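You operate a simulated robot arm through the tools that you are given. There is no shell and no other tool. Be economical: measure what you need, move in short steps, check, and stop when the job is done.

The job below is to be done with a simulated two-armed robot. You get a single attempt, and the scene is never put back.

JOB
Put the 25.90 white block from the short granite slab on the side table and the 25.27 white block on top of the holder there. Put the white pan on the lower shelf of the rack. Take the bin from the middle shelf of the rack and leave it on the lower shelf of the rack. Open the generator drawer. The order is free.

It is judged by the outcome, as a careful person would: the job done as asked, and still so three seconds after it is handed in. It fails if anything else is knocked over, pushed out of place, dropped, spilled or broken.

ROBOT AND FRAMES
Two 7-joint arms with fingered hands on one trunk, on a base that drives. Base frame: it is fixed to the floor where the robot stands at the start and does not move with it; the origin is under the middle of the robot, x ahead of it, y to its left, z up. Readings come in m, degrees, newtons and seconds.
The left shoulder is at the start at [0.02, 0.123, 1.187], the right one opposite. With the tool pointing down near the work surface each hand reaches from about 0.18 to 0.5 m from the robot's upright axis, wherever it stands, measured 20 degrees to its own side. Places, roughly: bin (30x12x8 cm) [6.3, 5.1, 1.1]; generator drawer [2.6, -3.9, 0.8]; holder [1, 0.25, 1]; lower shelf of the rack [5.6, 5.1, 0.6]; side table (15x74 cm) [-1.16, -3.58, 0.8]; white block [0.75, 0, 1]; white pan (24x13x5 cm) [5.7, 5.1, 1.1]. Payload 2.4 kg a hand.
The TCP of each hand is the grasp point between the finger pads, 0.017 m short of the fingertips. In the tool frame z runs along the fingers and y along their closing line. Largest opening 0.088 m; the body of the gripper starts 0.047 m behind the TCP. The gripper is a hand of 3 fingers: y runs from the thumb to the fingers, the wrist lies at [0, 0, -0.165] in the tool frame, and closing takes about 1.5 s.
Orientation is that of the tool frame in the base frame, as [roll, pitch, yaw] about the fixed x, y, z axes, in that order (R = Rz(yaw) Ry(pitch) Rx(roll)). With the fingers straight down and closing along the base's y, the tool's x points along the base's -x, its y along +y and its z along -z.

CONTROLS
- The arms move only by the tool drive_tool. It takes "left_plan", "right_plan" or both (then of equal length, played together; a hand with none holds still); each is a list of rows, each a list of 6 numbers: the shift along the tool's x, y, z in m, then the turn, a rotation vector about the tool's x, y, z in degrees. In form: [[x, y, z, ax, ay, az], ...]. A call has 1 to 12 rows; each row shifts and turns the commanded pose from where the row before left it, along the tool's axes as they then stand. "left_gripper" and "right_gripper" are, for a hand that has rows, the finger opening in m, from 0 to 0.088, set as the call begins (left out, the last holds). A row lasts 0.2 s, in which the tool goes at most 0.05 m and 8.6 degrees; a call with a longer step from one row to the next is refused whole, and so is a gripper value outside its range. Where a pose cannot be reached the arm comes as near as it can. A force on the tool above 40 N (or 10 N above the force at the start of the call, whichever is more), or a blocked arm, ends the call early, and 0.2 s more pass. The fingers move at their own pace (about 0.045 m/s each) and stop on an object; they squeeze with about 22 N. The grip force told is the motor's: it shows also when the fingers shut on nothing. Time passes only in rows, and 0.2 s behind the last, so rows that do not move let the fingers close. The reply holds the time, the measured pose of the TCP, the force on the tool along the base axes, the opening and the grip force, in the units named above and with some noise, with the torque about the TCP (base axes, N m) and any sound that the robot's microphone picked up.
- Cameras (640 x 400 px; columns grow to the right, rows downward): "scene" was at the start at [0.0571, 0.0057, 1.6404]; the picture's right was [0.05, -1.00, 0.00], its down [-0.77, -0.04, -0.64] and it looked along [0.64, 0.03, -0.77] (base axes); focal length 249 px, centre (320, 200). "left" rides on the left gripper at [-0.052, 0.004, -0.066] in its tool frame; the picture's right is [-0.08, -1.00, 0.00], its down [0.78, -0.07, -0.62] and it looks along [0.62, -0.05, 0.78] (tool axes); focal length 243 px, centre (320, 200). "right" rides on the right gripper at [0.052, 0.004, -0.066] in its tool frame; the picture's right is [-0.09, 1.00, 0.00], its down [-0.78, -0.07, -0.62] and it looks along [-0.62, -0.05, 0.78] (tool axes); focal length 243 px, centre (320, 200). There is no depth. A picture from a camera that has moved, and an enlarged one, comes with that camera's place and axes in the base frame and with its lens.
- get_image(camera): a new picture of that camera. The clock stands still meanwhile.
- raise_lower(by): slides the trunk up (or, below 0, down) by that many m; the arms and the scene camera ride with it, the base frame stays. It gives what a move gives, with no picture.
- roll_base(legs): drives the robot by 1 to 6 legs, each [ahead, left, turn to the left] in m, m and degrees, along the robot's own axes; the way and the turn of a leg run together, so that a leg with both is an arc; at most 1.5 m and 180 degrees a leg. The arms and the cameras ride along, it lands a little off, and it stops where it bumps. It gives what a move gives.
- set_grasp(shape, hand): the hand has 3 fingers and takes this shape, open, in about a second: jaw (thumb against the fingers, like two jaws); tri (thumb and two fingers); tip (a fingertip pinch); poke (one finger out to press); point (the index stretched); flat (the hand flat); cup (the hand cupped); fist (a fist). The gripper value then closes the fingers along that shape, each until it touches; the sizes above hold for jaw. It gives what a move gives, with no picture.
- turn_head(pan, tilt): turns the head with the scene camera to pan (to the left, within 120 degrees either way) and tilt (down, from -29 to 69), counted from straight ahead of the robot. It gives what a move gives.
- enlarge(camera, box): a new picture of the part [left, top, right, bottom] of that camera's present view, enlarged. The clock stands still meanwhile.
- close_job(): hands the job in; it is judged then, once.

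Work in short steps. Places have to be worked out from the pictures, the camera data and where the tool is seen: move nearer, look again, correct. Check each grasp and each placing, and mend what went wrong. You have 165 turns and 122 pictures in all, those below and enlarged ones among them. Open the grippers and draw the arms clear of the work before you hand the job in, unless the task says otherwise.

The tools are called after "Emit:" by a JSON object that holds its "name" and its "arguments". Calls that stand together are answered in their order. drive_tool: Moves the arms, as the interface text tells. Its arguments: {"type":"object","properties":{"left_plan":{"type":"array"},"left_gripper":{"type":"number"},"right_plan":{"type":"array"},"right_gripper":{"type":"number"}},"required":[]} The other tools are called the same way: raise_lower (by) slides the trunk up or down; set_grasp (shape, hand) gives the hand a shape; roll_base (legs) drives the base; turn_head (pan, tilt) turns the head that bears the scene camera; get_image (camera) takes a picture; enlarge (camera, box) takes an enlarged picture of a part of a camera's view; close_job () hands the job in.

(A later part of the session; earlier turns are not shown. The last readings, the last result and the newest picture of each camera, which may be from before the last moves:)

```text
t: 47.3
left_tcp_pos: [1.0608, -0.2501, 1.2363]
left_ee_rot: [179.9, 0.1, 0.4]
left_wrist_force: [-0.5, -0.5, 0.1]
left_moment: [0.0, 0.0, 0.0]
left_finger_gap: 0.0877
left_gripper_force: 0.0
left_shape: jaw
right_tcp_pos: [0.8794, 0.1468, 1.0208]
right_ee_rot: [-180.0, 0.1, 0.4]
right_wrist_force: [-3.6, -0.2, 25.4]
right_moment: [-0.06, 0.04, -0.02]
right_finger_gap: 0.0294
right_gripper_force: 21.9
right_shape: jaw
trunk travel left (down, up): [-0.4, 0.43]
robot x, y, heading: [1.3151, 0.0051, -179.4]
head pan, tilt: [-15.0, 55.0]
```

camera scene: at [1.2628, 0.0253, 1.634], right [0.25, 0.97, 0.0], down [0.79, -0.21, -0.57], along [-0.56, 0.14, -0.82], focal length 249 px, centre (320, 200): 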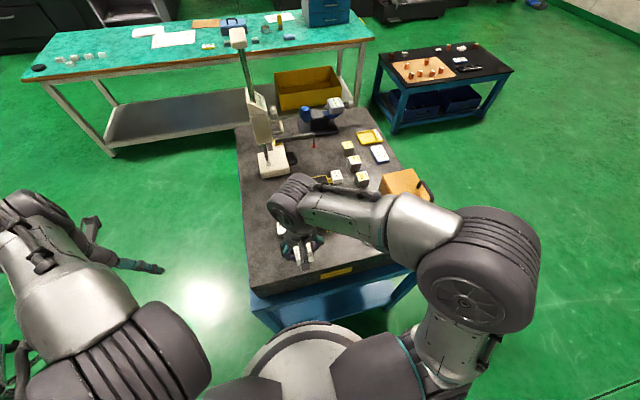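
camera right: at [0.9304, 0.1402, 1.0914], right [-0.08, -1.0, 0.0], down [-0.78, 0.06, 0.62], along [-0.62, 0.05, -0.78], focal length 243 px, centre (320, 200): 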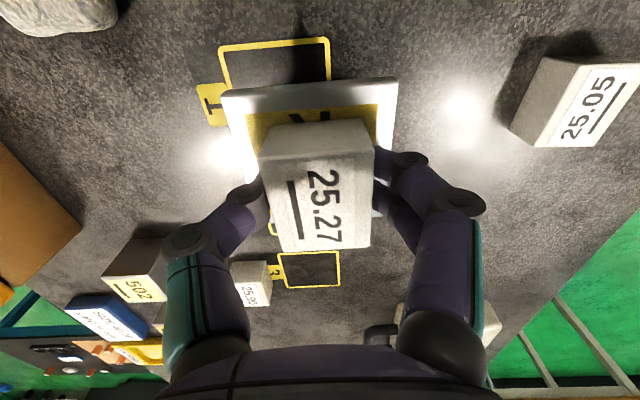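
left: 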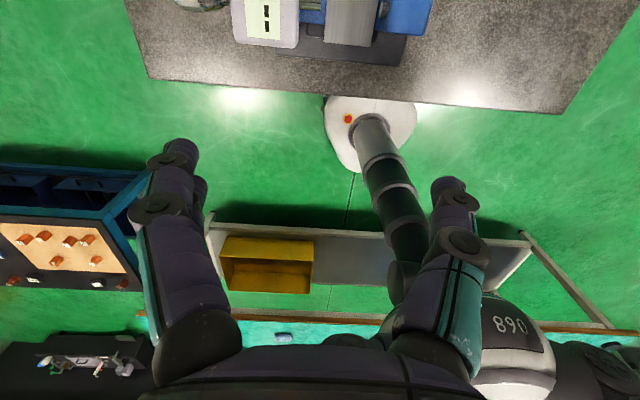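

Contact at z≈1.024. I ease up 3.5 mm to unload, open the fingers modestly, and rise.

Emit:
{"name": "drive_tool", "arguments": {"right_plan": [[0, 0, -0.0035, 0, 0, 0], [0, 0, 0, 0, 0, 0]]}}

Emit:
{"name": "drive_tool", "arguments": {"right_plan": [[0, 0, 0, 0, 0, 0], [0, 0, 0, 0, 0, 0], [0, 0, 0, 0, 0, 0], [0, 0, 0, 0, 0, 0]], "right_gripper": 0.06}}

Emit:
{"name": "drive_tool", "arguments": {"right_plan": [[0, 0, -0.02, 0, 0, 0], [0, 0, -0.04, 0, 0, 0], [0, 0, -0.04, 0, 0, 0], [0.03, 0, -0.04, 0, 0, 0], [0.04, 0, -0.02, 0, 0, 0], [0.05, 0, 0, 0, 0, 0]]}}

Emit:
{"name": "get_image", "arguments": {"camera": "right"}}

```text
t: 47.9
left_tcp_pos: [1.0592, -0.2506, 1.2368]
left_ee_rot: [-180.0, -0.1, 0.4]
left_wrist_force: [0.3, 0.5, 0.5]
left_moment: [-0.02, 0.04, 0.02]
left_finger_gap: 0.0877
left_gripper_force: 0.0
left_shape: jaw
right_tcp_pos: [0.878, 0.1467, 1.0215]
right_ee_rot: [180.0, -0.1, 0.5]
right_wrist_force: [-0.4, -2.4, 8.8]
right_moment: [-0.1, 0.03, -0.02]
right_finger_gap: 0.0294
right_gripper_force: 21.6
right_shape: jaw
trunk travel left (down, up): [-0.4, 0.43]
robot x, y, heading: [1.3099, 0.0046, -179.8]
head pan, tilt: [-15.0, 55.0]
```

```text
t: 48.9
left_tcp_pos: [1.0596, -0.2509, 1.2377]
left_ee_rot: [180.0, 0.1, 0.3]
left_wrist_force: [-0.3, 0.2, 0.9]
left_moment: [0.04, -0.01, 0.0]
left_finger_gap: 0.0876
left_gripper_force: 0.1
left_shape: jaw
right_tcp_pos: [0.8766, 0.147, 1.0224]
right_ee_rot: [179.9, 0.1, 0.6]
right_wrist_force: [0.1, -0.1, 0.1]
right_moment: [0.02, 0.02, -0.01]
right_finger_gap: 0.0596
right_gripper_force: 0.1
right_shape: jaw
trunk travel left (down, up): [-0.4, 0.43]
robot x, y, heading: [1.3138, 0.0063, -179.5]
head pan, tilt: [-15.0, 55.0]
```

```text
t: 50.3
left_tcp_pos: [1.0604, -0.2498, 1.2368]
left_ee_rot: [-180.0, 0.2, 0.4]
left_wrist_force: [0.3, 0.3, -0.3]
left_moment: [-0.02, -0.01, 0.0]
left_finger_gap: 0.0878
left_gripper_force: 0.0
left_shape: jaw
right_tcp_pos: [1.0006, 0.1497, 1.1825]
right_ee_rot: [-179.9, 0.1, 0.5]
right_wrist_force: [0.2, 0.0, 0.5]
right_moment: [0.0, 0.0, 0.01]
right_finger_gap: 0.0598
right_gripper_force: 0.0
right_shape: jaw
trunk travel left (down, up): [-0.4, 0.43]
robot x, y, heading: [1.3123, 0.005, -179.3]
head pan, tilt: [-15.0, 55.0]
```

```text
89 pictures are left
camera right: at [1.052, 0.1459, 1.2491], right [-0.08, -1.0, 0.0], down [-0.78, 0.06, 0.62], along [-0.62, 0.05, -0.78], focal length 243 px, centre (320, 200)
```

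right: 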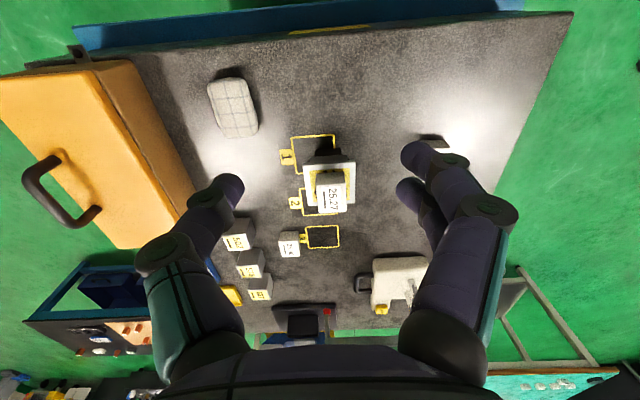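

25.27 sits on the holder. The 25.90 block is at about (0.722, 0.225) and the gauge probe is clear of it; I shift the base right 0.1 and ahead 0.05 to reach it from here.

Emit:
{"name": "roll_base", "arguments": {"legs": [[0, -0.1, 0], [0.05, 0, 0]]}}

Emit:
{"name": "enlarge", "arguments": {"camera": "right", "box": [220, 120, 440, 280]}}

Emit:
{"name": "enlarge", "arguments": {"camera": "scene", "box": [220, 100, 420, 290]}}

```text
t: 52.1
left_tcp_pos: [1.0266, -0.1516, 1.2371]
left_ee_rot: [-179.9, 0.1, 0.5]
left_wrist_force: [0.4, -0.3, 0.7]
left_moment: [-0.05, 0.01, 0.0]
left_finger_gap: 0.0879
left_gripper_force: 0.0
left_shape: jaw
right_tcp_pos: [0.9654, 0.2487, 1.1834]
right_ee_rot: [180.0, 0.0, 0.6]
right_wrist_force: [0.4, 0.4, -0.7]
right_moment: [-0.02, 0.01, -0.03]
right_finger_gap: 0.0596
right_gripper_force: 0.0
right_shape: jaw
trunk travel left (down, up): [-0.4, 0.43]
robot x, y, heading: [1.2752, 0.1028, -179.3]
head pan, tilt: [-15.0, 55.0]
stopped in leg 2: the robot was blocked; the commanded pose is now the measured one
```

```text
2.50 times, centred on (330, 200) of right
camera zoom: at [1.0174, 0.2447, 1.2489], right [-0.07, -1.0, 0.0], down [-0.78, 0.06, 0.62], along [-0.62, 0.05, -0.78], focal length 606 px, centre (295, 200)
```

zoom: 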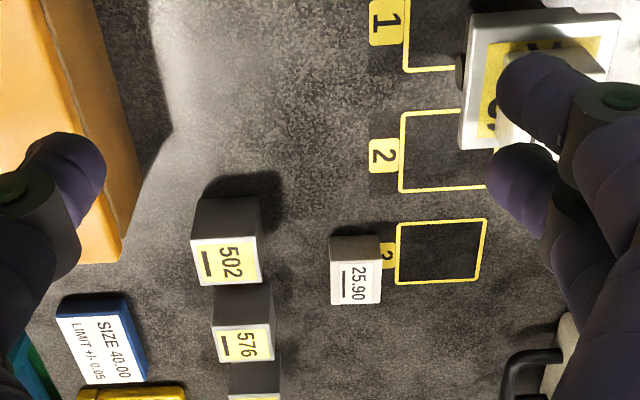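

```text
2.11 times, centred on (320, 195) of scene
camera zoom: at [1.2308, 0.1244, 1.6341], right [0.25, 0.97, 0.0], down [0.79, -0.2, -0.58], along [-0.56, 0.14, -0.82], focal length 523 px, centre (320, 210)
```

zoom: 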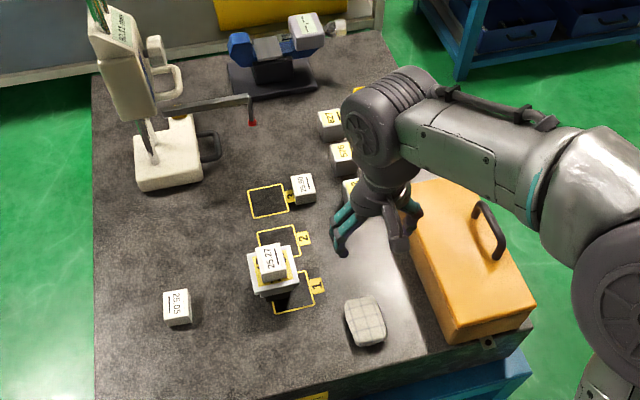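

25.27 sits squarely on the holder. 25.90 is at (0.714, 0.226); I tilt the right hand 30° forward and bring it above the block.

Emit:
{"name": "drive_tool", "arguments": {"right_plan": [[0, 0, 0, 0, -7.5, 0], [0, 0, 0, 0, -7.5, 0], [0, 0, 0, 0, -7.5, 0], [0, 0, 0, 0, -7.5, 0], [-0.019, 0.0033, 0.0345, 0, 0, 0], [-0.019, 0.0033, 0.0345, 0, 0, 0], [-0.019, 0.0033, 0.0345, 0, 0, 0], [-0.019, 0.0033, 0.0345, 0, 0, 0], [-0.019, 0.0033, 0.0345, 0, 0, 0], [-0.019, 0.0033, 0.0345, 0, 0, 0], [-0.019, 0.0033, 0.0345, 0, 0, 0], [0, 0, 0, 0, 0, 0]]}}

Emit:
{"name": "get_image", "arguments": {"camera": "right"}}

Emit:
{"name": "enlarge", "arguments": {"camera": "scene", "box": [220, 100, 420, 290]}}

```text
t: 54.7
left_tcp_pos: [1.0252, -0.1507, 1.2369]
left_ee_rot: [-180.0, 0.0, 0.5]
left_wrist_force: [0.3, 0.6, 0.3]
left_moment: [0.02, 0.01, 0.05]
left_finger_gap: 0.0883
left_gripper_force: 0.1
left_shape: jaw
right_tcp_pos: [0.7281, 0.2239, 1.0398]
right_ee_rot: [179.9, 30.0, 0.6]
right_wrist_force: [-0.2, 0.4, 0.1]
right_moment: [-0.02, 0.02, 0.0]
right_finger_gap: 0.0596
right_gripper_force: 0.0
right_shape: jaw
trunk travel left (down, up): [-0.4, 0.43]
robot x, y, heading: [1.279, 0.1076, -179.6]
head pan, tilt: [-15.0, 55.0]
```

```text
86 pictures are left
camera right: at [0.8063, 0.2201, 1.0715], right [-0.06, -1.0, 0.04], down [-0.37, 0.06, 0.93], along [-0.93, 0.04, -0.37], focal length 243 px, centre (320, 200)
```

right: 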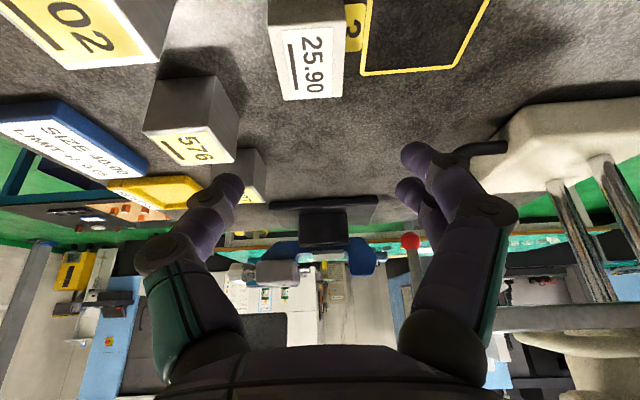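

```text
2.11 times, centred on (320, 195) of scene
camera zoom: at [1.2282, 0.1248, 1.634], right [0.25, 0.97, 0.0], down [0.79, -0.2, -0.57], along [-0.56, 0.14, -0.82], focal length 523 px, centre (320, 210)
```

zoom: 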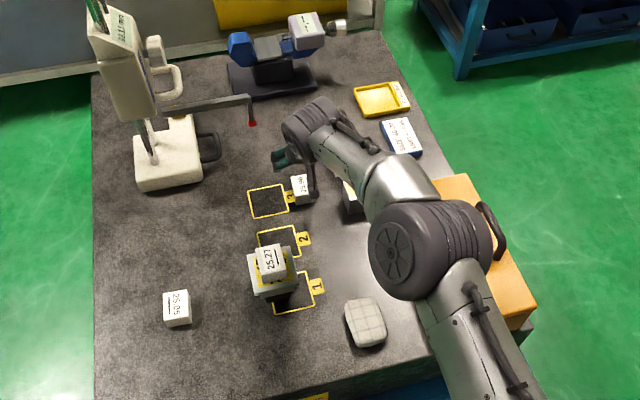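

The block lies centred between the fingers at about (0.717, 0.225). I descend vertically to z≈0.964 and close.

Emit:
{"name": "drive_tool", "arguments": {"right_plan": [[0.007, 0, 0.018, 0, 0, 0], [0.007, 0, 0.018, 0, 0, 0], [0.007, 0, 0.018, 0, 0, 0], [0.0066, 0, 0.0178, 0, 0, 0], [0, 0, 0, 0, 0, 0]]}}

Emit:
{"name": "get_image", "arguments": {"camera": "right"}}

```text
t: 55.9
left_tcp_pos: [1.0245, -0.1507, 1.2365]
left_ee_rot: [-180.0, 0.0, 0.5]
left_wrist_force: [-1.0, 0.3, 0.3]
left_moment: [0.01, 0.0, -0.01]
left_finger_gap: 0.0874
left_gripper_force: 0.0
left_shape: jaw
right_tcp_pos: [0.7246, 0.2263, 0.9629]
right_ee_rot: [180.0, 29.9, 0.4]
right_wrist_force: [-0.3, 0.1, 0.2]
right_moment: [0.0, 0.0, -0.02]
right_finger_gap: 0.0595
right_gripper_force: 0.0
right_shape: jaw
right hand out of reach, approached as far as the arm can: row 4
trunk travel left (down, up): [-0.4, 0.43]
robot x, y, heading: [1.2776, 0.1, -179.4]
head pan, tilt: [-15.0, 55.0]
```

```text
84 pictures are left
camera right: at [0.8027, 0.2228, 0.9938], right [-0.06, -1.0, 0.04], down [-0.37, 0.06, 0.93], along [-0.93, 0.04, -0.37], focal length 243 px, centre (320, 200)
```

right: 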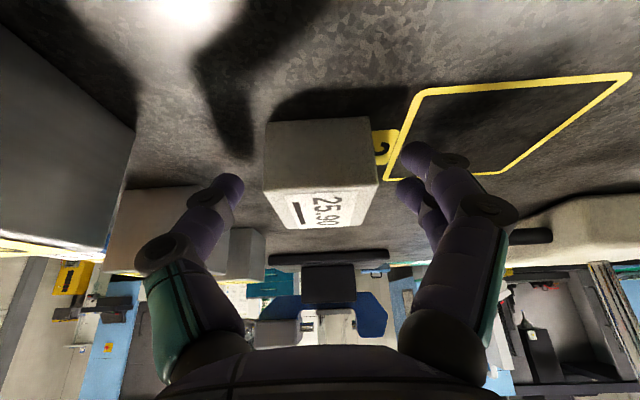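

Block is between the fingers; the TCP is within the block's length. Closing.

Emit:
{"name": "drive_tool", "arguments": {"right_plan": [[0, 0, 0, 0, 0, 0], [0, 0, 0, 0, 0, 0], [0, 0, 0, 0, 0, 0], [0, 0, 0, 0, 0, 0], [0, 0, 0, 0, 0, 0], [0, 0, 0, 0, 0, 0]], "right_gripper": 0.0}}

Emit:
{"name": "drive_tool", "arguments": {"right_plan": [[-0.01, 0, -0.017, 0, 0, 0], [-0.02, 0, -0.034, 0, 0, 0], [-0.02, 0, -0.034, 0, 0, 0], [-0.01, 0, -0.03, 0, 0, 0]]}}

Emit:
{"name": "get_image", "arguments": {"camera": "right"}}

```text
t: 57.3
left_tcp_pos: [1.0245, -0.1513, 1.2369]
left_ee_rot: [179.9, -0.1, 0.5]
left_wrist_force: [-0.5, -0.2, 0.4]
left_moment: [0.0, -0.01, 0.01]
left_finger_gap: 0.0881
left_gripper_force: 0.1
left_shape: jaw
right_tcp_pos: [0.7239, 0.2261, 0.9634]
right_ee_rot: [-180.0, 29.9, 0.6]
right_wrist_force: [-0.1, 0.3, -0.1]
right_moment: [-0.03, 0.0, -0.02]
right_finger_gap: 0.0279
right_gripper_force: 21.7
right_shape: jaw
trunk travel left (down, up): [-0.4, 0.43]
robot x, y, heading: [1.2762, 0.1037, -179.2]
head pan, tilt: [-15.0, 55.0]
```

```text
t: 58.3
left_tcp_pos: [1.0248, -0.1511, 1.2362]
left_ee_rot: [180.0, 0.0, 0.5]
left_wrist_force: [0.1, 0.2, -0.5]
left_moment: [0.01, -0.03, 0.0]
left_finger_gap: 0.088
left_gripper_force: 0.0
left_shape: jaw
right_tcp_pos: [0.7294, 0.2274, 1.0916]
right_ee_rot: [-180.0, 29.8, 0.5]
right_wrist_force: [0.1, 0.0, -2.6]
right_moment: [-0.01, 0.01, 0.04]
right_finger_gap: 0.028
right_gripper_force: 21.9
right_shape: jaw
trunk travel left (down, up): [-0.4, 0.43]
robot x, y, heading: [1.2778, 0.1079, -179.6]
head pan, tilt: [-15.0, 55.0]
```

```text
83 pictures are left
camera right: at [0.8077, 0.2235, 1.1235], right [-0.06, -1.0, 0.04], down [-0.37, 0.06, 0.93], along [-0.93, 0.04, -0.37], focal length 243 px, centre (320, 200)
```

right: 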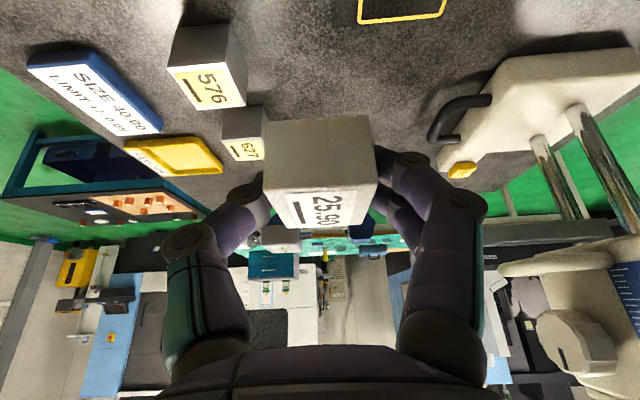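

Block 25.90 is held. I lift further, draw back, and set the hand upright again.

Emit:
{"name": "drive_tool", "arguments": {"right_plan": [[-0.02, 0, -0.0346, 0, 0, 0], [-0.02, 0, -0.0346, 0, 0, 0], [0.036, 0, -0.0245, 0, 0, 0], [0.036, 0, -0.0245, 0, 0, 0], [0.036, 0, -0.0245, 0, 0, 0], [0.036, 0, -0.0245, 0, 0, 0], [0.036, 0, -0.0245, 0, 0, 0], [0.036, 0, -0.0245, 0, 0, 0], [0, 0, 0, 0, 7.5, 0], [0, 0, 0, 0, 7.5, 0], [0, 0, 0, 0, 7.5, 0], [0, 0, 0, 0, 7.5, 0]]}}

Emit:
{"name": "turn_head", "arguments": {"pan": 60, "tilt": 25}}

Emit:
{"name": "get_image", "arguments": {"camera": "scene"}}

```text
t: 60.9
left_tcp_pos: [1.0236, -0.1504, 1.2369]
left_ee_rot: [-180.0, -0.1, 0.5]
left_wrist_force: [-0.3, 0.7, -0.4]
left_moment: [-0.03, 0.0, 0.01]
left_finger_gap: 0.0879
left_gripper_force: 0.0
left_shape: jaw
right_tcp_pos: [0.9895, 0.2298, 1.1923]
right_ee_rot: [-180.0, -0.2, 0.7]
right_wrist_force: [0.3, -0.2, -1.5]
right_moment: [0.03, -0.01, 0.0]
right_finger_gap: 0.0279
right_gripper_force: 22.1
right_shape: jaw
trunk travel left (down, up): [-0.4, 0.43]
robot x, y, heading: [1.2745, 0.104, -179.6]
head pan, tilt: [-15.0, 55.0]
```

```text
t: 62.4
left_tcp_pos: [1.025, -0.151, 1.2365]
left_ee_rot: [-180.0, -0.1, 0.4]
left_wrist_force: [-0.7, 0.4, 0.2]
left_moment: [-0.02, -0.04, -0.01]
left_finger_gap: 0.088
left_gripper_force: 0.0
left_shape: jaw
right_tcp_pos: [0.99, 0.2294, 1.192]
right_ee_rot: [-180.0, 0.1, 0.7]
right_wrist_force: [-0.3, -0.2, -1.8]
right_moment: [0.0, -0.02, -0.01]
right_finger_gap: 0.028
right_gripper_force: 22.1
right_shape: jaw
trunk travel left (down, up): [-0.4, 0.43]
robot x, y, heading: [1.2761, 0.106, -179.4]
head pan, tilt: [60.0, 25.0]
```

```text
82 pictures are left
camera scene: at [1.2522, 0.0265, 1.678], right [-0.87, 0.49, 0.0], down [0.21, 0.37, -0.91], along [-0.45, -0.79, -0.42], focal length 249 px, centre (320, 200)
```

scene: 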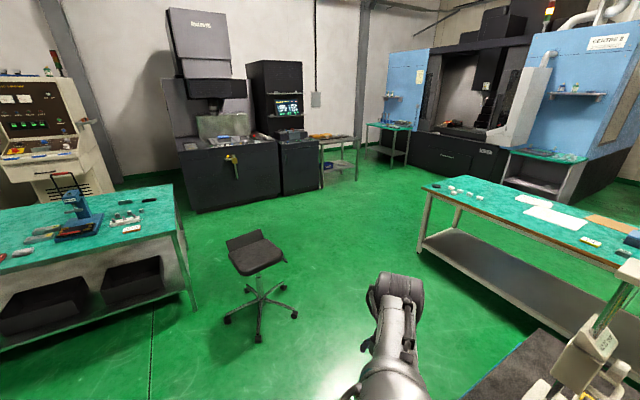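

I drive to the side table: away from the slab, past the chair, then toward y≈-2.7 facing -y.

Emit:
{"name": "roll_base", "arguments": {"legs": [[-0.04, 0, 0], [0, 0.76, 0], [1.25, 0, 0], [0, 0, 90], [1.5, 0, 0], [0.5, 0, 0]]}}

Emit:
{"name": "turn_head", "arguments": {"pan": -50, "tilt": 25}}

Emit:
{"name": "get_image", "arguments": {"camera": "scene"}}

```text
t: 86.3
left_tcp_pos: [0.341, -2.904, 1.2371]
left_ee_rot: [-179.9, -0.1, 90.5]
left_wrist_force: [-0.4, 0.2, -0.2]
left_moment: [-0.01, -0.04, 0.01]
left_finger_gap: 0.0875
left_gripper_force: 0.2
left_shape: jaw
right_tcp_pos: [-0.0386, -2.9386, 1.1909]
right_ee_rot: [179.8, -0.1, 90.6]
right_wrist_force: [-0.6, -0.7, -2.4]
right_moment: [-0.01, 0.0, 0.01]
right_finger_gap: 0.028
right_gripper_force: 21.9
right_shape: jaw
trunk travel left (down, up): [-0.4, 0.43]
robot x, y, heading: [0.0903, -2.6529, -89.5]
head pan, tilt: [60.0, 25.0]
```

```text
t: 88.2
left_tcp_pos: [0.343, -2.9036, 1.2377]
left_ee_rot: [179.9, -0.1, 90.4]
left_wrist_force: [0.2, 0.2, 0.0]
left_moment: [0.01, 0.03, 0.02]
left_finger_gap: 0.088
left_gripper_force: 0.1
left_shape: jaw
right_tcp_pos: [-0.039, -2.938, 1.1915]
right_ee_rot: [180.0, -0.2, 90.6]
right_wrist_force: [-0.3, 0.9, -1.5]
right_moment: [0.01, -0.01, 0.0]
right_finger_gap: 0.0279
right_gripper_force: 21.9
right_shape: jaw
trunk travel left (down, up): [-0.4, 0.43]
robot x, y, heading: [0.0899, -2.6496, -89.5]
head pan, tilt: [-50.0, 25.0]
```

```text
81 pictures are left
camera scene: at [0.0157, -2.6886, 1.678], right [-0.65, 0.76, 0.0], down [0.32, 0.28, -0.91], along [-0.69, -0.59, -0.42], focal length 249 px, centre (320, 200)
```

scene: 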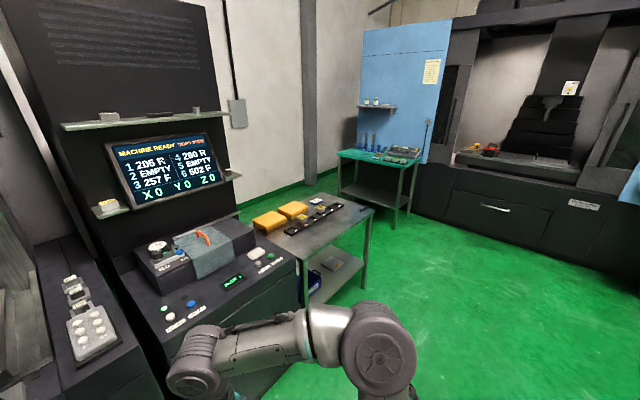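

The side table's free front strip is centred near (-1.16, -3.58). I drive right and close in, then look down at it.

Emit:
{"name": "roll_base", "arguments": {"legs": [[0, -1.13, 0], [0.4, 0, 0]]}}

Emit:
{"name": "turn_head", "arguments": {"pan": -15, "tilt": 50}}

Emit:
{"name": "get_image", "arguments": {"camera": "scene"}}

Emit:
{"name": "get_image", "arguments": {"camera": "right"}}

```text
t: 96.1
left_tcp_pos: [-0.7894, -3.3196, 1.2367]
left_ee_rot: [-180.0, -0.1, 89.7]
left_wrist_force: [-0.4, 0.5, -1.0]
left_moment: [-0.04, 0.03, 0.01]
left_finger_gap: 0.0876
left_gripper_force: 0.1
left_shape: jaw
right_tcp_pos: [-1.1692, -3.3476, 1.1912]
right_ee_rot: [180.0, -0.1, 89.7]
right_wrist_force: [-0.8, 0.0, -1.6]
right_moment: [-0.01, 0.0, 0.0]
right_finger_gap: 0.028
right_gripper_force: 21.9
right_shape: jaw
trunk travel left (down, up): [-0.4, 0.43]
robot x, y, heading: [-1.0408, -3.0606, -90.5]
head pan, tilt: [-50.0, 25.0]
```

```text
t: 97.1
left_tcp_pos: [-0.7885, -3.3187, 1.2374]
left_ee_rot: [-180.0, 0.0, 89.6]
left_wrist_force: [-0.4, 0.5, -0.4]
left_moment: [0.0, -0.03, -0.04]
left_finger_gap: 0.0877
left_gripper_force: 0.0
left_shape: jaw
right_tcp_pos: [-1.1689, -3.3476, 1.1922]
right_ee_rot: [-179.9, -0.1, 89.6]
right_wrist_force: [0.1, 0.2, -2.7]
right_moment: [0.01, -0.03, 0.0]
right_finger_gap: 0.0276
right_gripper_force: 22.1
right_shape: jaw
trunk travel left (down, up): [-0.4, 0.43]
robot x, y, heading: [-1.0399, -3.0607, -90.3]
head pan, tilt: [-15.0, 50.0]
```

```text
80 pictures are left
camera scene: at [-1.0612, -3.1143, 1.6405], right [-0.96, 0.27, 0.0], down [0.2, 0.74, -0.64], along [-0.17, -0.62, -0.77], focal length 249 px, centre (320, 200)
```

scene: 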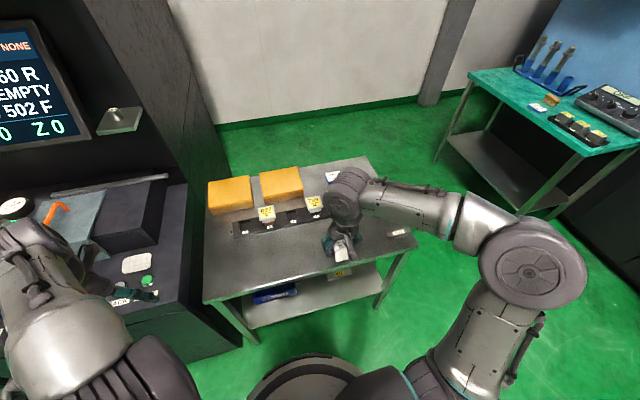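

```text
79 pictures are left
camera right: at [-1.1652, -3.2956, 1.2576], right [1.0, -0.09, 0.0], down [-0.07, -0.78, 0.62], along [-0.06, -0.62, -0.78], focal length 243 px, centre (320, 200)
```

right: 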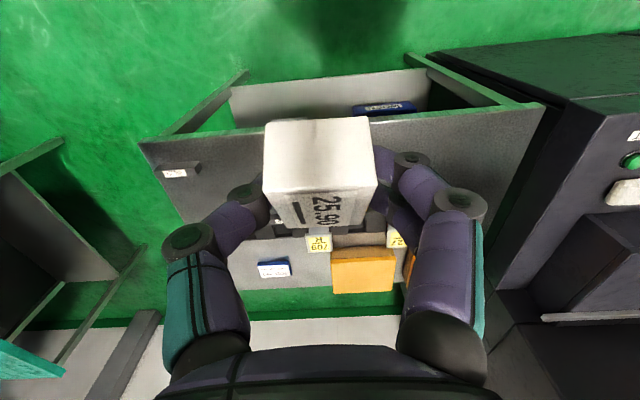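

The table's front edge is y≈-3.49 and the tray begins at about -3.70, so I target (-1.17, -3.575). I move 0.08 ahead and lower the trunk 0.12.

Emit:
{"name": "roll_base", "arguments": {"legs": [[0.08, 0, 0]]}}

Emit:
{"name": "raise_lower", "arguments": {"by": -0.12}}

Emit:
{"name": "drive_tool", "arguments": {"right_plan": [[-0.03, 0, 0.03, 0, 0, 0], [-0.03, 0, 0.03, 0, 0, 0], [-0.03, 0, 0.03, 0, 0, 0], [-0.03, 0, 0.03, 0, 0, 0], [-0.02, 0, 0.03, 0, 0, 0], [0, 0, 0, 0, 0, 0]]}}

Emit:
{"name": "get_image", "arguments": {"camera": "right"}}

Emit:
{"name": "get_image", "arguments": {"camera": "scene"}}

```text
t: 98.2
left_tcp_pos: [-0.7893, -3.4028, 1.2365]
left_ee_rot: [179.9, -0.2, 89.7]
left_wrist_force: [-0.1, 0.2, 0.2]
left_moment: [0.0, -0.03, -0.02]
left_finger_gap: 0.0878
left_gripper_force: 0.1
left_shape: jaw
right_tcp_pos: [-1.1689, -3.4322, 1.1913]
right_ee_rot: [-179.9, -0.1, 89.8]
right_wrist_force: [-0.3, -0.8, -2.0]
right_moment: [0.01, -0.01, 0.01]
right_finger_gap: 0.028
right_gripper_force: 21.9
right_shape: jaw
trunk travel left (down, up): [-0.4, 0.43]
robot x, y, heading: [-1.0415, -3.1412, -90.4]
head pan, tilt: [-15.0, 50.0]
```

```text
t: 99.7
left_tcp_pos: [-0.7883, -3.3992, 1.1168]
left_ee_rot: [-180.0, 0.0, 89.6]
left_wrist_force: [0.0, 0.5, -0.3]
left_moment: [-0.03, 0.03, -0.02]
left_finger_gap: 0.0878
left_gripper_force: 0.0
left_shape: jaw
right_tcp_pos: [-1.1702, -3.4287, 1.0719]
right_ee_rot: [-179.9, 0.0, 89.8]
right_wrist_force: [-0.5, 0.3, -1.4]
right_moment: [0.0, -0.01, 0.05]
right_finger_gap: 0.0277
right_gripper_force: 22.3
right_shape: jaw
trunk travel left (down, up): [-0.28, 0.55]
robot x, y, heading: [-1.0407, -3.148, -90.5]
head pan, tilt: [-15.0, 50.0]
```

```text
t: 101.0
left_tcp_pos: [-0.7884, -3.4006, 1.1157]
left_ee_rot: [180.0, 0.0, 89.8]
left_wrist_force: [0.2, -0.5, -0.4]
left_moment: [0.01, 0.02, 0.02]
left_finger_gap: 0.0879
left_gripper_force: 0.1
left_shape: jaw
right_tcp_pos: [-1.1714, -3.5699, 0.9204]
right_ee_rot: [-180.0, 0.0, 89.7]
right_wrist_force: [0.0, -0.3, -2.6]
right_moment: [0.01, 0.0, 0.0]
right_finger_gap: 0.028
right_gripper_force: 22.3
right_shape: jaw
trunk travel left (down, up): [-0.28, 0.55]
robot x, y, heading: [-1.0415, -3.1454, -90.3]
head pan, tilt: [-15.0, 50.0]
```

```text
78 pictures are left
camera right: at [-1.1666, -3.5177, 0.9865], right [1.0, -0.09, 0.0], down [-0.07, -0.78, 0.62], along [-0.06, -0.62, -0.78], focal length 243 px, centre (320, 200)
```

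right: 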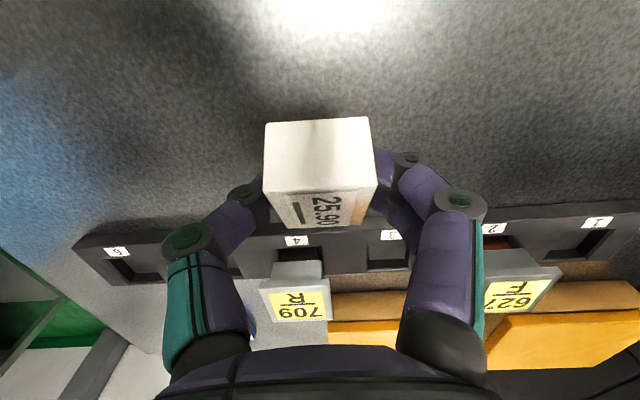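

```text
77 pictures are left
camera scene: at [-1.0615, -3.1967, 1.5205], right [-0.96, 0.26, 0.0], down [0.2, 0.74, -0.64], along [-0.17, -0.62, -0.77], focal length 249 px, centre (320, 200)
```

scene: 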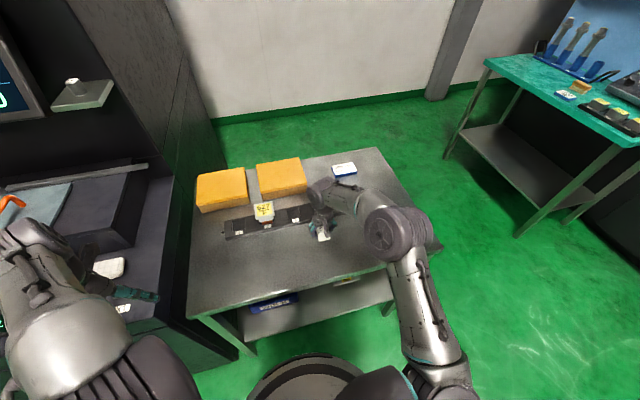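

This block was gripped with the hand tilted 30°, so I tilt the same way again before setting it down, then descend a bit.

Emit:
{"name": "drive_tool", "arguments": {"right_plan": [[0, 0, 0, 0, -7.5, 0], [0, 0, 0, 0, -7.5, 0], [0, 0, 0, 0, -7.5, 0], [0, 0, 0, 0, -7.4, 0], [0.015, 0, 0.026, 0, 0, 0], [0.01, 0, 0.0173, 0, 0, 0], [0, 0, 0, 0, 0, 0]]}}

Emit:
{"name": "get_image", "arguments": {"camera": "right"}}

Emit:
{"name": "enlarge", "arguments": {"camera": "scene", "box": [260, 180, 380, 270]}}

```text
t: 102.7
left_tcp_pos: [-0.7893, -3.4007, 1.1169]
left_ee_rot: [180.0, 0.1, 89.7]
left_wrist_force: [0.1, 0.1, 0.0]
left_moment: [0.0, -0.01, 0.0]
left_finger_gap: 0.088
left_gripper_force: 0.1
left_shape: jaw
right_tcp_pos: [-1.1701, -3.5703, 0.8696]
right_ee_rot: [180.0, 29.8, 89.7]
right_wrist_force: [0.1, 0.2, -1.9]
right_moment: [0.02, 0.0, 0.0]
right_finger_gap: 0.0278
right_gripper_force: 22.6
right_shape: jaw
trunk travel left (down, up): [-0.28, 0.55]
robot x, y, heading: [-1.04, -3.1427, -90.2]
head pan, tilt: [-15.0, 50.0]
```

```text
76 pictures are left
camera right: at [-1.1652, -3.4924, 0.9012], right [1.0, -0.08, 0.04], down [-0.07, -0.37, 0.93], along [-0.06, -0.93, -0.37], focal length 243 px, centre (320, 200)
```

right: 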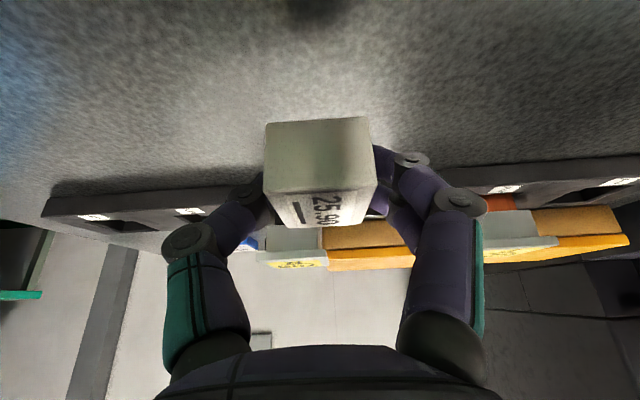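

```text
4.44 times, centred on (320, 225) of scene
camera zoom: at [-1.0615, -3.1968, 1.5205], right [-0.96, 0.26, 0.0], down [0.2, 0.74, -0.64], along [-0.17, -0.62, -0.77], focal length 1105 px, centre (320, 89)
```

zoom: 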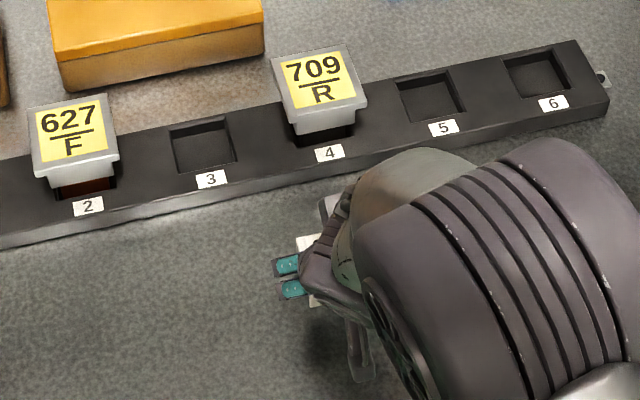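

Clear area beneath the block. I lower 0.03 m, then in small steps to contact.

Emit:
{"name": "drive_tool", "arguments": {"right_plan": [[0.0075, 0, 0.013, 0, 0, 0], [0.005, 0, 0.0087, 0, 0, 0], [0.0025, 0, 0.0043, 0, 0, 0], [0, 0, 0, 0, 0, 0]]}}

Emit:
{"name": "drive_tool", "arguments": {"right_plan": [[0.0015, 0, 0.0026, 0, 0, 0], [0.0015, 0, 0.0026, 0, 0, 0], [0, 0, 0, 0, 0, 0]]}}

Emit:
{"name": "drive_tool", "arguments": {"right_plan": [[0.0015, 0, 0.0026, 0, 0, 0], [0, 0, 0, 0, 0, 0]]}}

```text
t: 103.7
left_tcp_pos: [-0.7898, -3.4008, 1.1171]
left_ee_rot: [-179.9, 0.1, 89.7]
left_wrist_force: [0.0, 0.2, 0.2]
left_moment: [0.01, -0.04, 0.01]
left_finger_gap: 0.0879
left_gripper_force: 0.0
left_shape: jaw
right_tcp_pos: [-1.1702, -3.5701, 0.8412]
right_ee_rot: [180.0, 29.7, 89.6]
right_wrist_force: [-0.5, 0.3, -2.0]
right_moment: [0.02, 0.05, 0.01]
right_finger_gap: 0.0277
right_gripper_force: 22.2
right_shape: jaw
trunk travel left (down, up): [-0.28, 0.55]
robot x, y, heading: [-1.0385, -3.1425, -90.2]
head pan, tilt: [-15.0, 50.0]
```

```text
t: 104.5
left_tcp_pos: [-0.789, -3.3996, 1.1165]
left_ee_rot: [179.9, 0.0, 89.8]
left_wrist_force: [1.1, 0.5, -0.1]
left_moment: [-0.03, 0.0, 0.03]
left_finger_gap: 0.0881
left_gripper_force: 0.0
left_shape: jaw
right_tcp_pos: [-1.1716, -3.569, 0.835]
right_ee_rot: [-179.9, 29.9, 89.7]
right_wrist_force: [1.1, -0.4, -2.1]
right_moment: [0.04, 0.0, -0.02]
right_finger_gap: 0.028
right_gripper_force: 22.2
right_shape: jaw
trunk travel left (down, up): [-0.28, 0.55]
robot x, y, heading: [-1.0415, -3.1444, -90.4]
head pan, tilt: [-15.0, 50.0]
```

```text
t: 105.0
left_tcp_pos: [-0.7885, -3.4005, 1.1162]
left_ee_rot: [-180.0, 0.0, 89.8]
left_wrist_force: [0.2, 0.3, 0.6]
left_moment: [0.0, 0.01, -0.01]
left_finger_gap: 0.0879
left_gripper_force: 0.0
left_shape: jaw
right_tcp_pos: [-1.1704, -3.5684, 0.8319]
right_ee_rot: [179.9, 29.8, 89.7]
right_wrist_force: [0.2, -0.4, -1.6]
right_moment: [0.02, -0.03, -0.04]
right_finger_gap: 0.028
right_gripper_force: 22.1
right_shape: jaw
trunk travel left (down, up): [-0.28, 0.55]
robot x, y, heading: [-1.0408, -3.1421, -90.0]
head pan, tilt: [-15.0, 50.0]
```

No contact yet; I keep lowering in 3 mm steps.

Emit:
{"name": "drive_tool", "arguments": {"right_plan": [[0.0015, 0, 0.0026, 0, 0, 0], [0, 0, 0, 0, 0, 0]]}}

Emit:
{"name": "drive_tool", "arguments": {"right_plan": [[0.0012, 0, 0.0022, 0, 0, 0], [0, 0, 0, 0, 0, 0]]}}

Emit:
{"name": "drive_tool", "arguments": {"right_plan": [[0.0012, 0, 0.0022, 0, 0, 0], [0, 0, 0, 0, 0, 0]]}}

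```text
t: 105.7
left_tcp_pos: [-0.7891, -3.4006, 1.1165]
left_ee_rot: [-180.0, -0.1, 89.6]
left_wrist_force: [0.5, 0.0, -1.0]
left_moment: [-0.01, 0.0, 0.0]
left_finger_gap: 0.0876
left_gripper_force: 0.1
left_shape: jaw
right_tcp_pos: [-1.1705, -3.5687, 0.8287]
right_ee_rot: [179.9, 29.9, 89.7]
right_wrist_force: [-0.2, -0.2, -2.8]
right_moment: [0.0, 0.0, 0.0]
right_finger_gap: 0.0281
right_gripper_force: 22.5
right_shape: jaw
trunk travel left (down, up): [-0.28, 0.55]
robot x, y, heading: [-1.0412, -3.1438, -90.4]
head pan, tilt: [-15.0, 50.0]
```

```text
t: 106.2
left_tcp_pos: [-0.7883, -3.4014, 1.1162]
left_ee_rot: [179.9, 0.0, 89.7]
left_wrist_force: [-0.1, 0.6, 0.5]
left_moment: [0.0, 0.0, 0.02]
left_finger_gap: 0.0877
left_gripper_force: 0.0
left_shape: jaw
right_tcp_pos: [-1.1699, -3.5708, 0.8275]
right_ee_rot: [-180.0, 29.8, 89.7]
right_wrist_force: [0.5, -0.7, -2.0]
right_moment: [-0.02, -0.02, 0.0]
right_finger_gap: 0.0279
right_gripper_force: 21.5
right_shape: jaw
trunk travel left (down, up): [-0.28, 0.55]
robot x, y, heading: [-1.0387, -3.1451, -90.3]
head pan, tilt: [-15.0, 50.0]
```

```text
t: 106.8
left_tcp_pos: [-0.7889, -3.4003, 1.1161]
left_ee_rot: [180.0, 0.1, 89.7]
left_wrist_force: [0.5, -0.1, -0.6]
left_moment: [-0.05, 0.0, 0.02]
left_finger_gap: 0.0878
left_gripper_force: 0.1
left_shape: jaw
right_tcp_pos: [-1.1708, -3.5689, 0.8244]
right_ee_rot: [-179.9, 29.8, 89.7]
right_wrist_force: [0.1, 0.4, -2.5]
right_moment: [0.0, 0.01, 0.01]
right_finger_gap: 0.0279
right_gripper_force: 22.0
right_shape: jaw
trunk travel left (down, up): [-0.28, 0.55]
robot x, y, heading: [-1.0395, -3.1414, -90.6]
head pan, tilt: [-15.0, 50.0]
```

Still free; continuing with small steps.

Emit:
{"name": "drive_tool", "arguments": {"right_plan": [[0.0012, 0, 0.0022, 0, 0, 0], [0, 0, 0, 0, 0, 0]]}}

Emit:
{"name": "drive_tool", "arguments": {"right_plan": [[0.0012, 0, 0.0022, 0, 0, 0], [0, 0, 0, 0, 0, 0]]}}

Emit:
{"name": "drive_tool", "arguments": {"right_plan": [[0.0012, 0, 0.0022, 0, 0, 0], [0, 0, 0, 0, 0, 0]]}}

Emit:
{"name": "get_image", "arguments": {"camera": "right"}}

```text
t: 107.5
left_tcp_pos: [-0.7893, -3.4007, 1.1167]
left_ee_rot: [179.9, 0.0, 89.7]
left_wrist_force: [-0.2, -0.5, -0.3]
left_moment: [-0.01, -0.01, -0.03]
left_finger_gap: 0.088
left_gripper_force: 0.1
left_shape: jaw
right_tcp_pos: [-1.1711, -3.5691, 0.8232]
right_ee_rot: [-180.0, 29.9, 89.8]
right_wrist_force: [0.0, 0.9, 1.6]
right_moment: [-0.02, 0.0, 0.01]
right_finger_gap: 0.0279
right_gripper_force: 22.0
right_shape: jaw
trunk travel left (down, up): [-0.28, 0.55]
robot x, y, heading: [-1.0403, -3.1439, -90.2]
head pan, tilt: [-15.0, 50.0]
```

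```text
t: 108.0
left_tcp_pos: [-0.7884, -3.3994, 1.1161]
left_ee_rot: [-180.0, 0.0, 89.7]
left_wrist_force: [-0.2, 0.0, 0.8]
left_moment: [0.01, 0.03, 0.01]
left_finger_gap: 0.088
left_gripper_force: 0.0
left_shape: jaw
right_tcp_pos: [-1.1699, -3.5694, 0.8222]
right_ee_rot: [-180.0, 30.1, 89.7]
right_wrist_force: [-0.5, 0.4, 16.9]
right_moment: [-0.06, 0.01, -0.03]
right_finger_gap: 0.0279
right_gripper_force: 21.9
right_shape: jaw
trunk travel left (down, up): [-0.28, 0.55]
robot x, y, heading: [-1.0393, -3.1416, -90.2]
head pan, tilt: [-15.0, 50.0]
```

```text
t: 108.7
left_tcp_pos: [-0.788, -3.3993, 1.1173]
left_ee_rot: [179.9, 0.2, 89.8]
left_wrist_force: [1.0, -0.5, -0.6]
left_moment: [0.05, 0.01, 0.0]
left_finger_gap: 0.0879
left_gripper_force: 0.1
left_shape: jaw
right_tcp_pos: [-1.1703, -3.5699, 0.8196]
right_ee_rot: [179.9, 30.2, 89.7]
right_wrist_force: [-1.3, -5.1, 37.0]
right_moment: [-0.23, -0.07, -0.09]
right_finger_gap: 0.0301
right_gripper_force: 22.3
right_shape: jaw
trunk travel left (down, up): [-0.28, 0.55]
robot x, y, heading: [-1.0414, -3.1439, -90.4]
head pan, tilt: [-15.0, 50.0]
```

```text
74 pictures are left
camera right: at [-1.1647, -3.4914, 0.85], right [1.0, -0.08, 0.04], down [-0.07, -0.36, 0.93], along [-0.06, -0.93, -0.37], focal length 243 px, centre (320, 200)
```

right: 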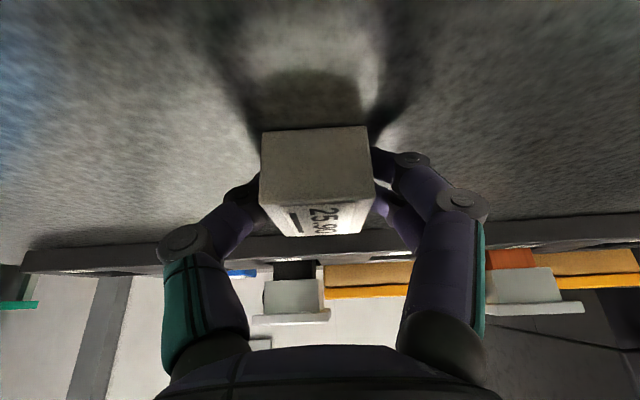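

Contact (37 N). I ease up ~4 mm, open, and withdraw along the tool axis.

Emit:
{"name": "drive_tool", "arguments": {"right_plan": [[-0.0022, 0, -0.0038, 0, 0, 0], [0, 0, 0, 0, 0, 0]]}}

Emit:
{"name": "drive_tool", "arguments": {"right_plan": [[0, 0, 0, 0, 0, 0], [0, 0, 0, 0, 0, 0], [0, 0, 0, 0, 0, 0], [0, 0, 0, 0, 0, 0]], "right_gripper": 0.065}}

Emit:
{"name": "drive_tool", "arguments": {"right_plan": [[0, 0, -0.03, 0, 0, 0], [0, 0, -0.04, 0, 0, 0], [0, 0, -0.04, 0, 0, 0], [0, 0, -0.04, 0, 0, 0], [0, 0, -0.04, 0, 7, 0], [0, 0, -0.03, 0, 8, 0], [0, 0, -0.03, 0, 8, 0], [0, 0, -0.03, 0, 7, 0]]}}

Emit:
{"name": "get_image", "arguments": {"camera": "right"}}

```text
t: 109.2
left_tcp_pos: [-0.7892, -3.4004, 1.1159]
left_ee_rot: [180.0, 0.0, 89.6]
left_wrist_force: [0.5, -1.0, 0.5]
left_moment: [-0.02, 0.02, 0.01]
left_finger_gap: 0.0878
left_gripper_force: 0.2
left_shape: jaw
right_tcp_pos: [-1.1696, -3.5681, 0.8206]
right_ee_rot: [-180.0, 29.7, 89.7]
right_wrist_force: [-0.6, -4.0, 13.0]
right_moment: [-0.12, 0.06, -0.03]
right_finger_gap: 0.0297
right_gripper_force: 22.3
right_shape: jaw
trunk travel left (down, up): [-0.28, 0.55]
robot x, y, heading: [-1.0431, -3.1435, -90.4]
head pan, tilt: [-15.0, 50.0]
```

```text
t: 110.2
left_tcp_pos: [-0.7895, -3.4004, 1.116]
left_ee_rot: [179.9, 0.0, 89.7]
left_wrist_force: [0.3, -0.9, 0.6]
left_moment: [0.01, 0.01, -0.02]
left_finger_gap: 0.088
left_gripper_force: 0.0
left_shape: jaw
right_tcp_pos: [-1.1694, -3.5698, 0.8214]
right_ee_rot: [-180.0, 29.9, 89.7]
right_wrist_force: [-0.5, 0.5, 0.1]
right_moment: [0.01, 0.03, -0.01]
right_finger_gap: 0.0648
right_gripper_force: 0.0
right_shape: jaw
trunk travel left (down, up): [-0.28, 0.55]
robot x, y, heading: [-1.0391, -3.1447, -90.2]
head pan, tilt: [-15.0, 50.0]
```

```text
t: 112.0
left_tcp_pos: [-0.7887, -3.4004, 1.1163]
left_ee_rot: [-180.0, 0.0, 89.8]
left_wrist_force: [0.0, -0.3, 0.2]
left_moment: [0.06, 0.0, 0.0]
left_finger_gap: 0.0879
left_gripper_force: 0.1
left_shape: jaw
right_tcp_pos: [-1.1688, -3.4545, 1.0723]
right_ee_rot: [180.0, -0.2, 89.8]
right_wrist_force: [-0.9, 0.1, -0.6]
right_moment: [-0.01, 0.0, 0.01]
right_finger_gap: 0.0651
right_gripper_force: 0.0
right_shape: jaw
trunk travel left (down, up): [-0.28, 0.55]
robot x, y, heading: [-1.0457, -3.1438, -90.2]
head pan, tilt: [-15.0, 50.0]
```

```text
73 pictures are left
camera right: at [-1.1654, -3.402, 1.1383], right [1.0, -0.09, 0.0], down [-0.07, -0.78, 0.62], along [-0.05, -0.62, -0.79], focal length 243 px, centre (320, 200)
```

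right: 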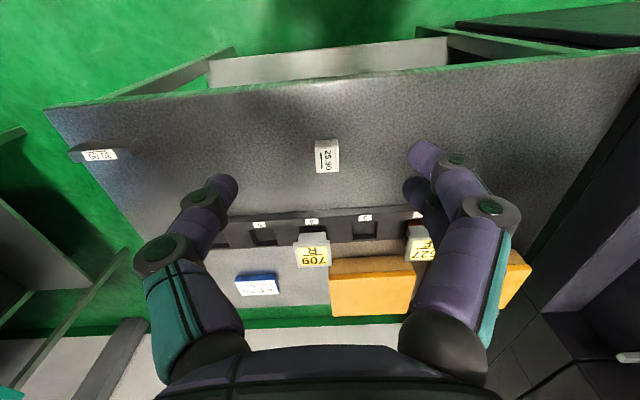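

25.90 rests on the side table. Now I back off and head along the aisle toward the generator drawer, looking first.

Emit:
{"name": "roll_base", "arguments": {"legs": [[-0.4, 0, 0], [0, 1.2, 0]]}}

Emit:
{"name": "raise_lower", "arguments": {"by": 0.12}}

Emit:
{"name": "turn_head", "arguments": {"pan": 65, "tilt": 25}}

Emit:
{"name": "get_image", "arguments": {"camera": "scene"}}

```text
t: 120.2
left_tcp_pos: [0.4144, -2.987, 1.1162]
left_ee_rot: [180.0, 0.0, 90.5]
left_wrist_force: [-0.7, -0.4, 0.3]
left_moment: [0.0, -0.02, 0.0]
left_finger_gap: 0.0879
left_gripper_force: 0.1
left_shape: jaw
right_tcp_pos: [0.0357, -3.0447, 1.0716]
right_ee_rot: [-180.0, -0.2, 90.4]
right_wrist_force: [0.5, -0.4, -0.7]
right_moment: [0.01, 0.0, 0.01]
right_finger_gap: 0.0649
right_gripper_force: 0.2
right_shape: jaw
trunk travel left (down, up): [-0.28, 0.55]
robot x, y, heading: [0.1599, -2.7349, -89.5]
head pan, tilt: [-15.0, 50.0]
```

```text
t: 121.8
left_tcp_pos: [0.4152, -2.9876, 1.2366]
left_ee_rot: [-179.9, -0.1, 90.3]
left_wrist_force: [0.1, 0.4, -0.3]
left_moment: [-0.04, 0.0, 0.0]
left_finger_gap: 0.088
left_gripper_force: 0.0
left_shape: jaw
right_tcp_pos: [0.0363, -3.0454, 1.1929]
right_ee_rot: [-180.0, -0.2, 90.4]
right_wrist_force: [-0.7, -0.1, 1.3]
right_moment: [0.01, 0.04, 0.0]
right_finger_gap: 0.0649
right_gripper_force: 0.0
right_shape: jaw
trunk travel left (down, up): [-0.4, 0.43]
robot x, y, heading: [0.1578, -2.7327, -89.4]
head pan, tilt: [-15.0, 50.0]
```

```text
t: 123.3
left_tcp_pos: [0.4149, -2.9864, 1.2365]
left_ee_rot: [-179.9, 0.0, 90.5]
left_wrist_force: [0.2, 0.4, 0.0]
left_moment: [0.02, -0.01, 0.0]
left_finger_gap: 0.0877
left_gripper_force: 0.1
left_shape: jaw
right_tcp_pos: [0.0356, -3.0449, 1.1926]
right_ee_rot: [179.9, -0.2, 90.5]
right_wrist_force: [0.0, -1.4, 0.1]
right_moment: [0.01, 0.0, -0.03]
right_finger_gap: 0.0651
right_gripper_force: 0.1
right_shape: jaw
trunk travel left (down, up): [-0.4, 0.43]
robot x, y, heading: [0.1607, -2.734, -89.6]
head pan, tilt: [65.0, 25.0]
```

```text
72 pictures are left
camera scene: at [0.2432, -2.7506, 1.678], right [-0.42, -0.91, 0.0], down [-0.38, 0.18, -0.91], along [0.82, -0.38, -0.42], focal length 249 px, centre (320, 200)
```

scene: 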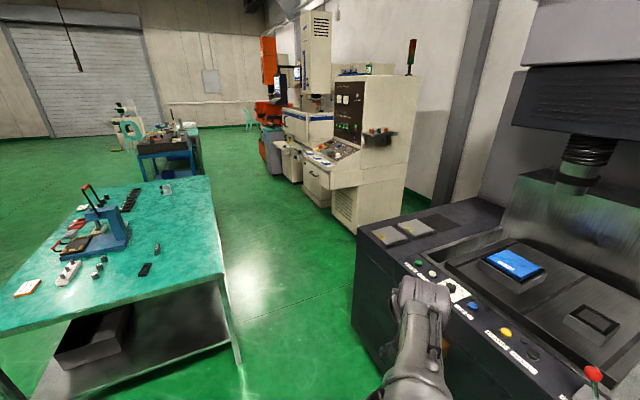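

The aisle between bench (y>-2.7) and EDM (y<-3.45) is about 0.75 m wide. I turn to face +x, centre at y≈-3.08 and drive through with arms ahead.

Emit:
{"name": "roll_base", "arguments": {"legs": [[0, 0, 90], [0, -0.35, 0], [1.5, 0, 0]]}}

Emit:
{"name": "turn_head", "arguments": {"pan": -45, "tilt": 30}}

Emit:
{"name": "get_image", "arguments": {"camera": "scene"}}

```text
t: 136.3
left_tcp_pos: [1.9223, -2.8698, 1.2371]
left_ee_rot: [-180.0, 0.1, 177.9]
left_wrist_force: [0.7, 0.2, -0.7]
left_moment: [-0.03, 0.01, 0.01]
left_finger_gap: 0.0879
left_gripper_force: 0.1
left_shape: jaw
right_tcp_pos: [1.9657, -3.2528, 1.1915]
right_ee_rot: [179.9, -0.2, 178.1]
right_wrist_force: [-0.4, -1.3, 0.6]
right_moment: [0.01, 0.02, -0.01]
right_finger_gap: 0.0651
right_gripper_force: 0.0
right_shape: jaw
trunk travel left (down, up): [-0.4, 0.43]
robot x, y, heading: [1.6635, -3.1158, -2.0]
head pan, tilt: [65.0, 25.0]
```

```text
t: 138.2
left_tcp_pos: [1.923, -2.8711, 1.2361]
left_ee_rot: [-180.0, 0.0, 178.0]
left_wrist_force: [-0.6, -0.2, 0.4]
left_moment: [0.0, 0.02, 0.0]
left_finger_gap: 0.0879
left_gripper_force: 0.0
left_shape: jaw
right_tcp_pos: [1.9645, -3.2522, 1.1916]
right_ee_rot: [180.0, -0.3, 178.1]
right_wrist_force: [-0.5, 0.1, 0.9]
right_moment: [0.02, 0.02, 0.0]
right_finger_gap: 0.0649
right_gripper_force: 0.0
right_shape: jaw
trunk travel left (down, up): [-0.4, 0.43]
robot x, y, heading: [1.6608, -3.1105, -2.1]
head pan, tilt: [-45.0, 30.0]
```

```text
71 pictures are left
camera scene: at [1.7006, -3.1789, 1.67], right [-0.73, -0.68, 0.0], down [-0.34, 0.37, -0.87], along [0.59, -0.63, -0.5], focal length 249 px, centre (320, 200)
```

scene: 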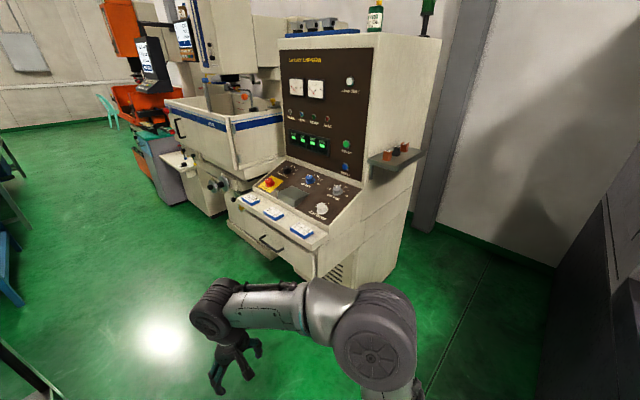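

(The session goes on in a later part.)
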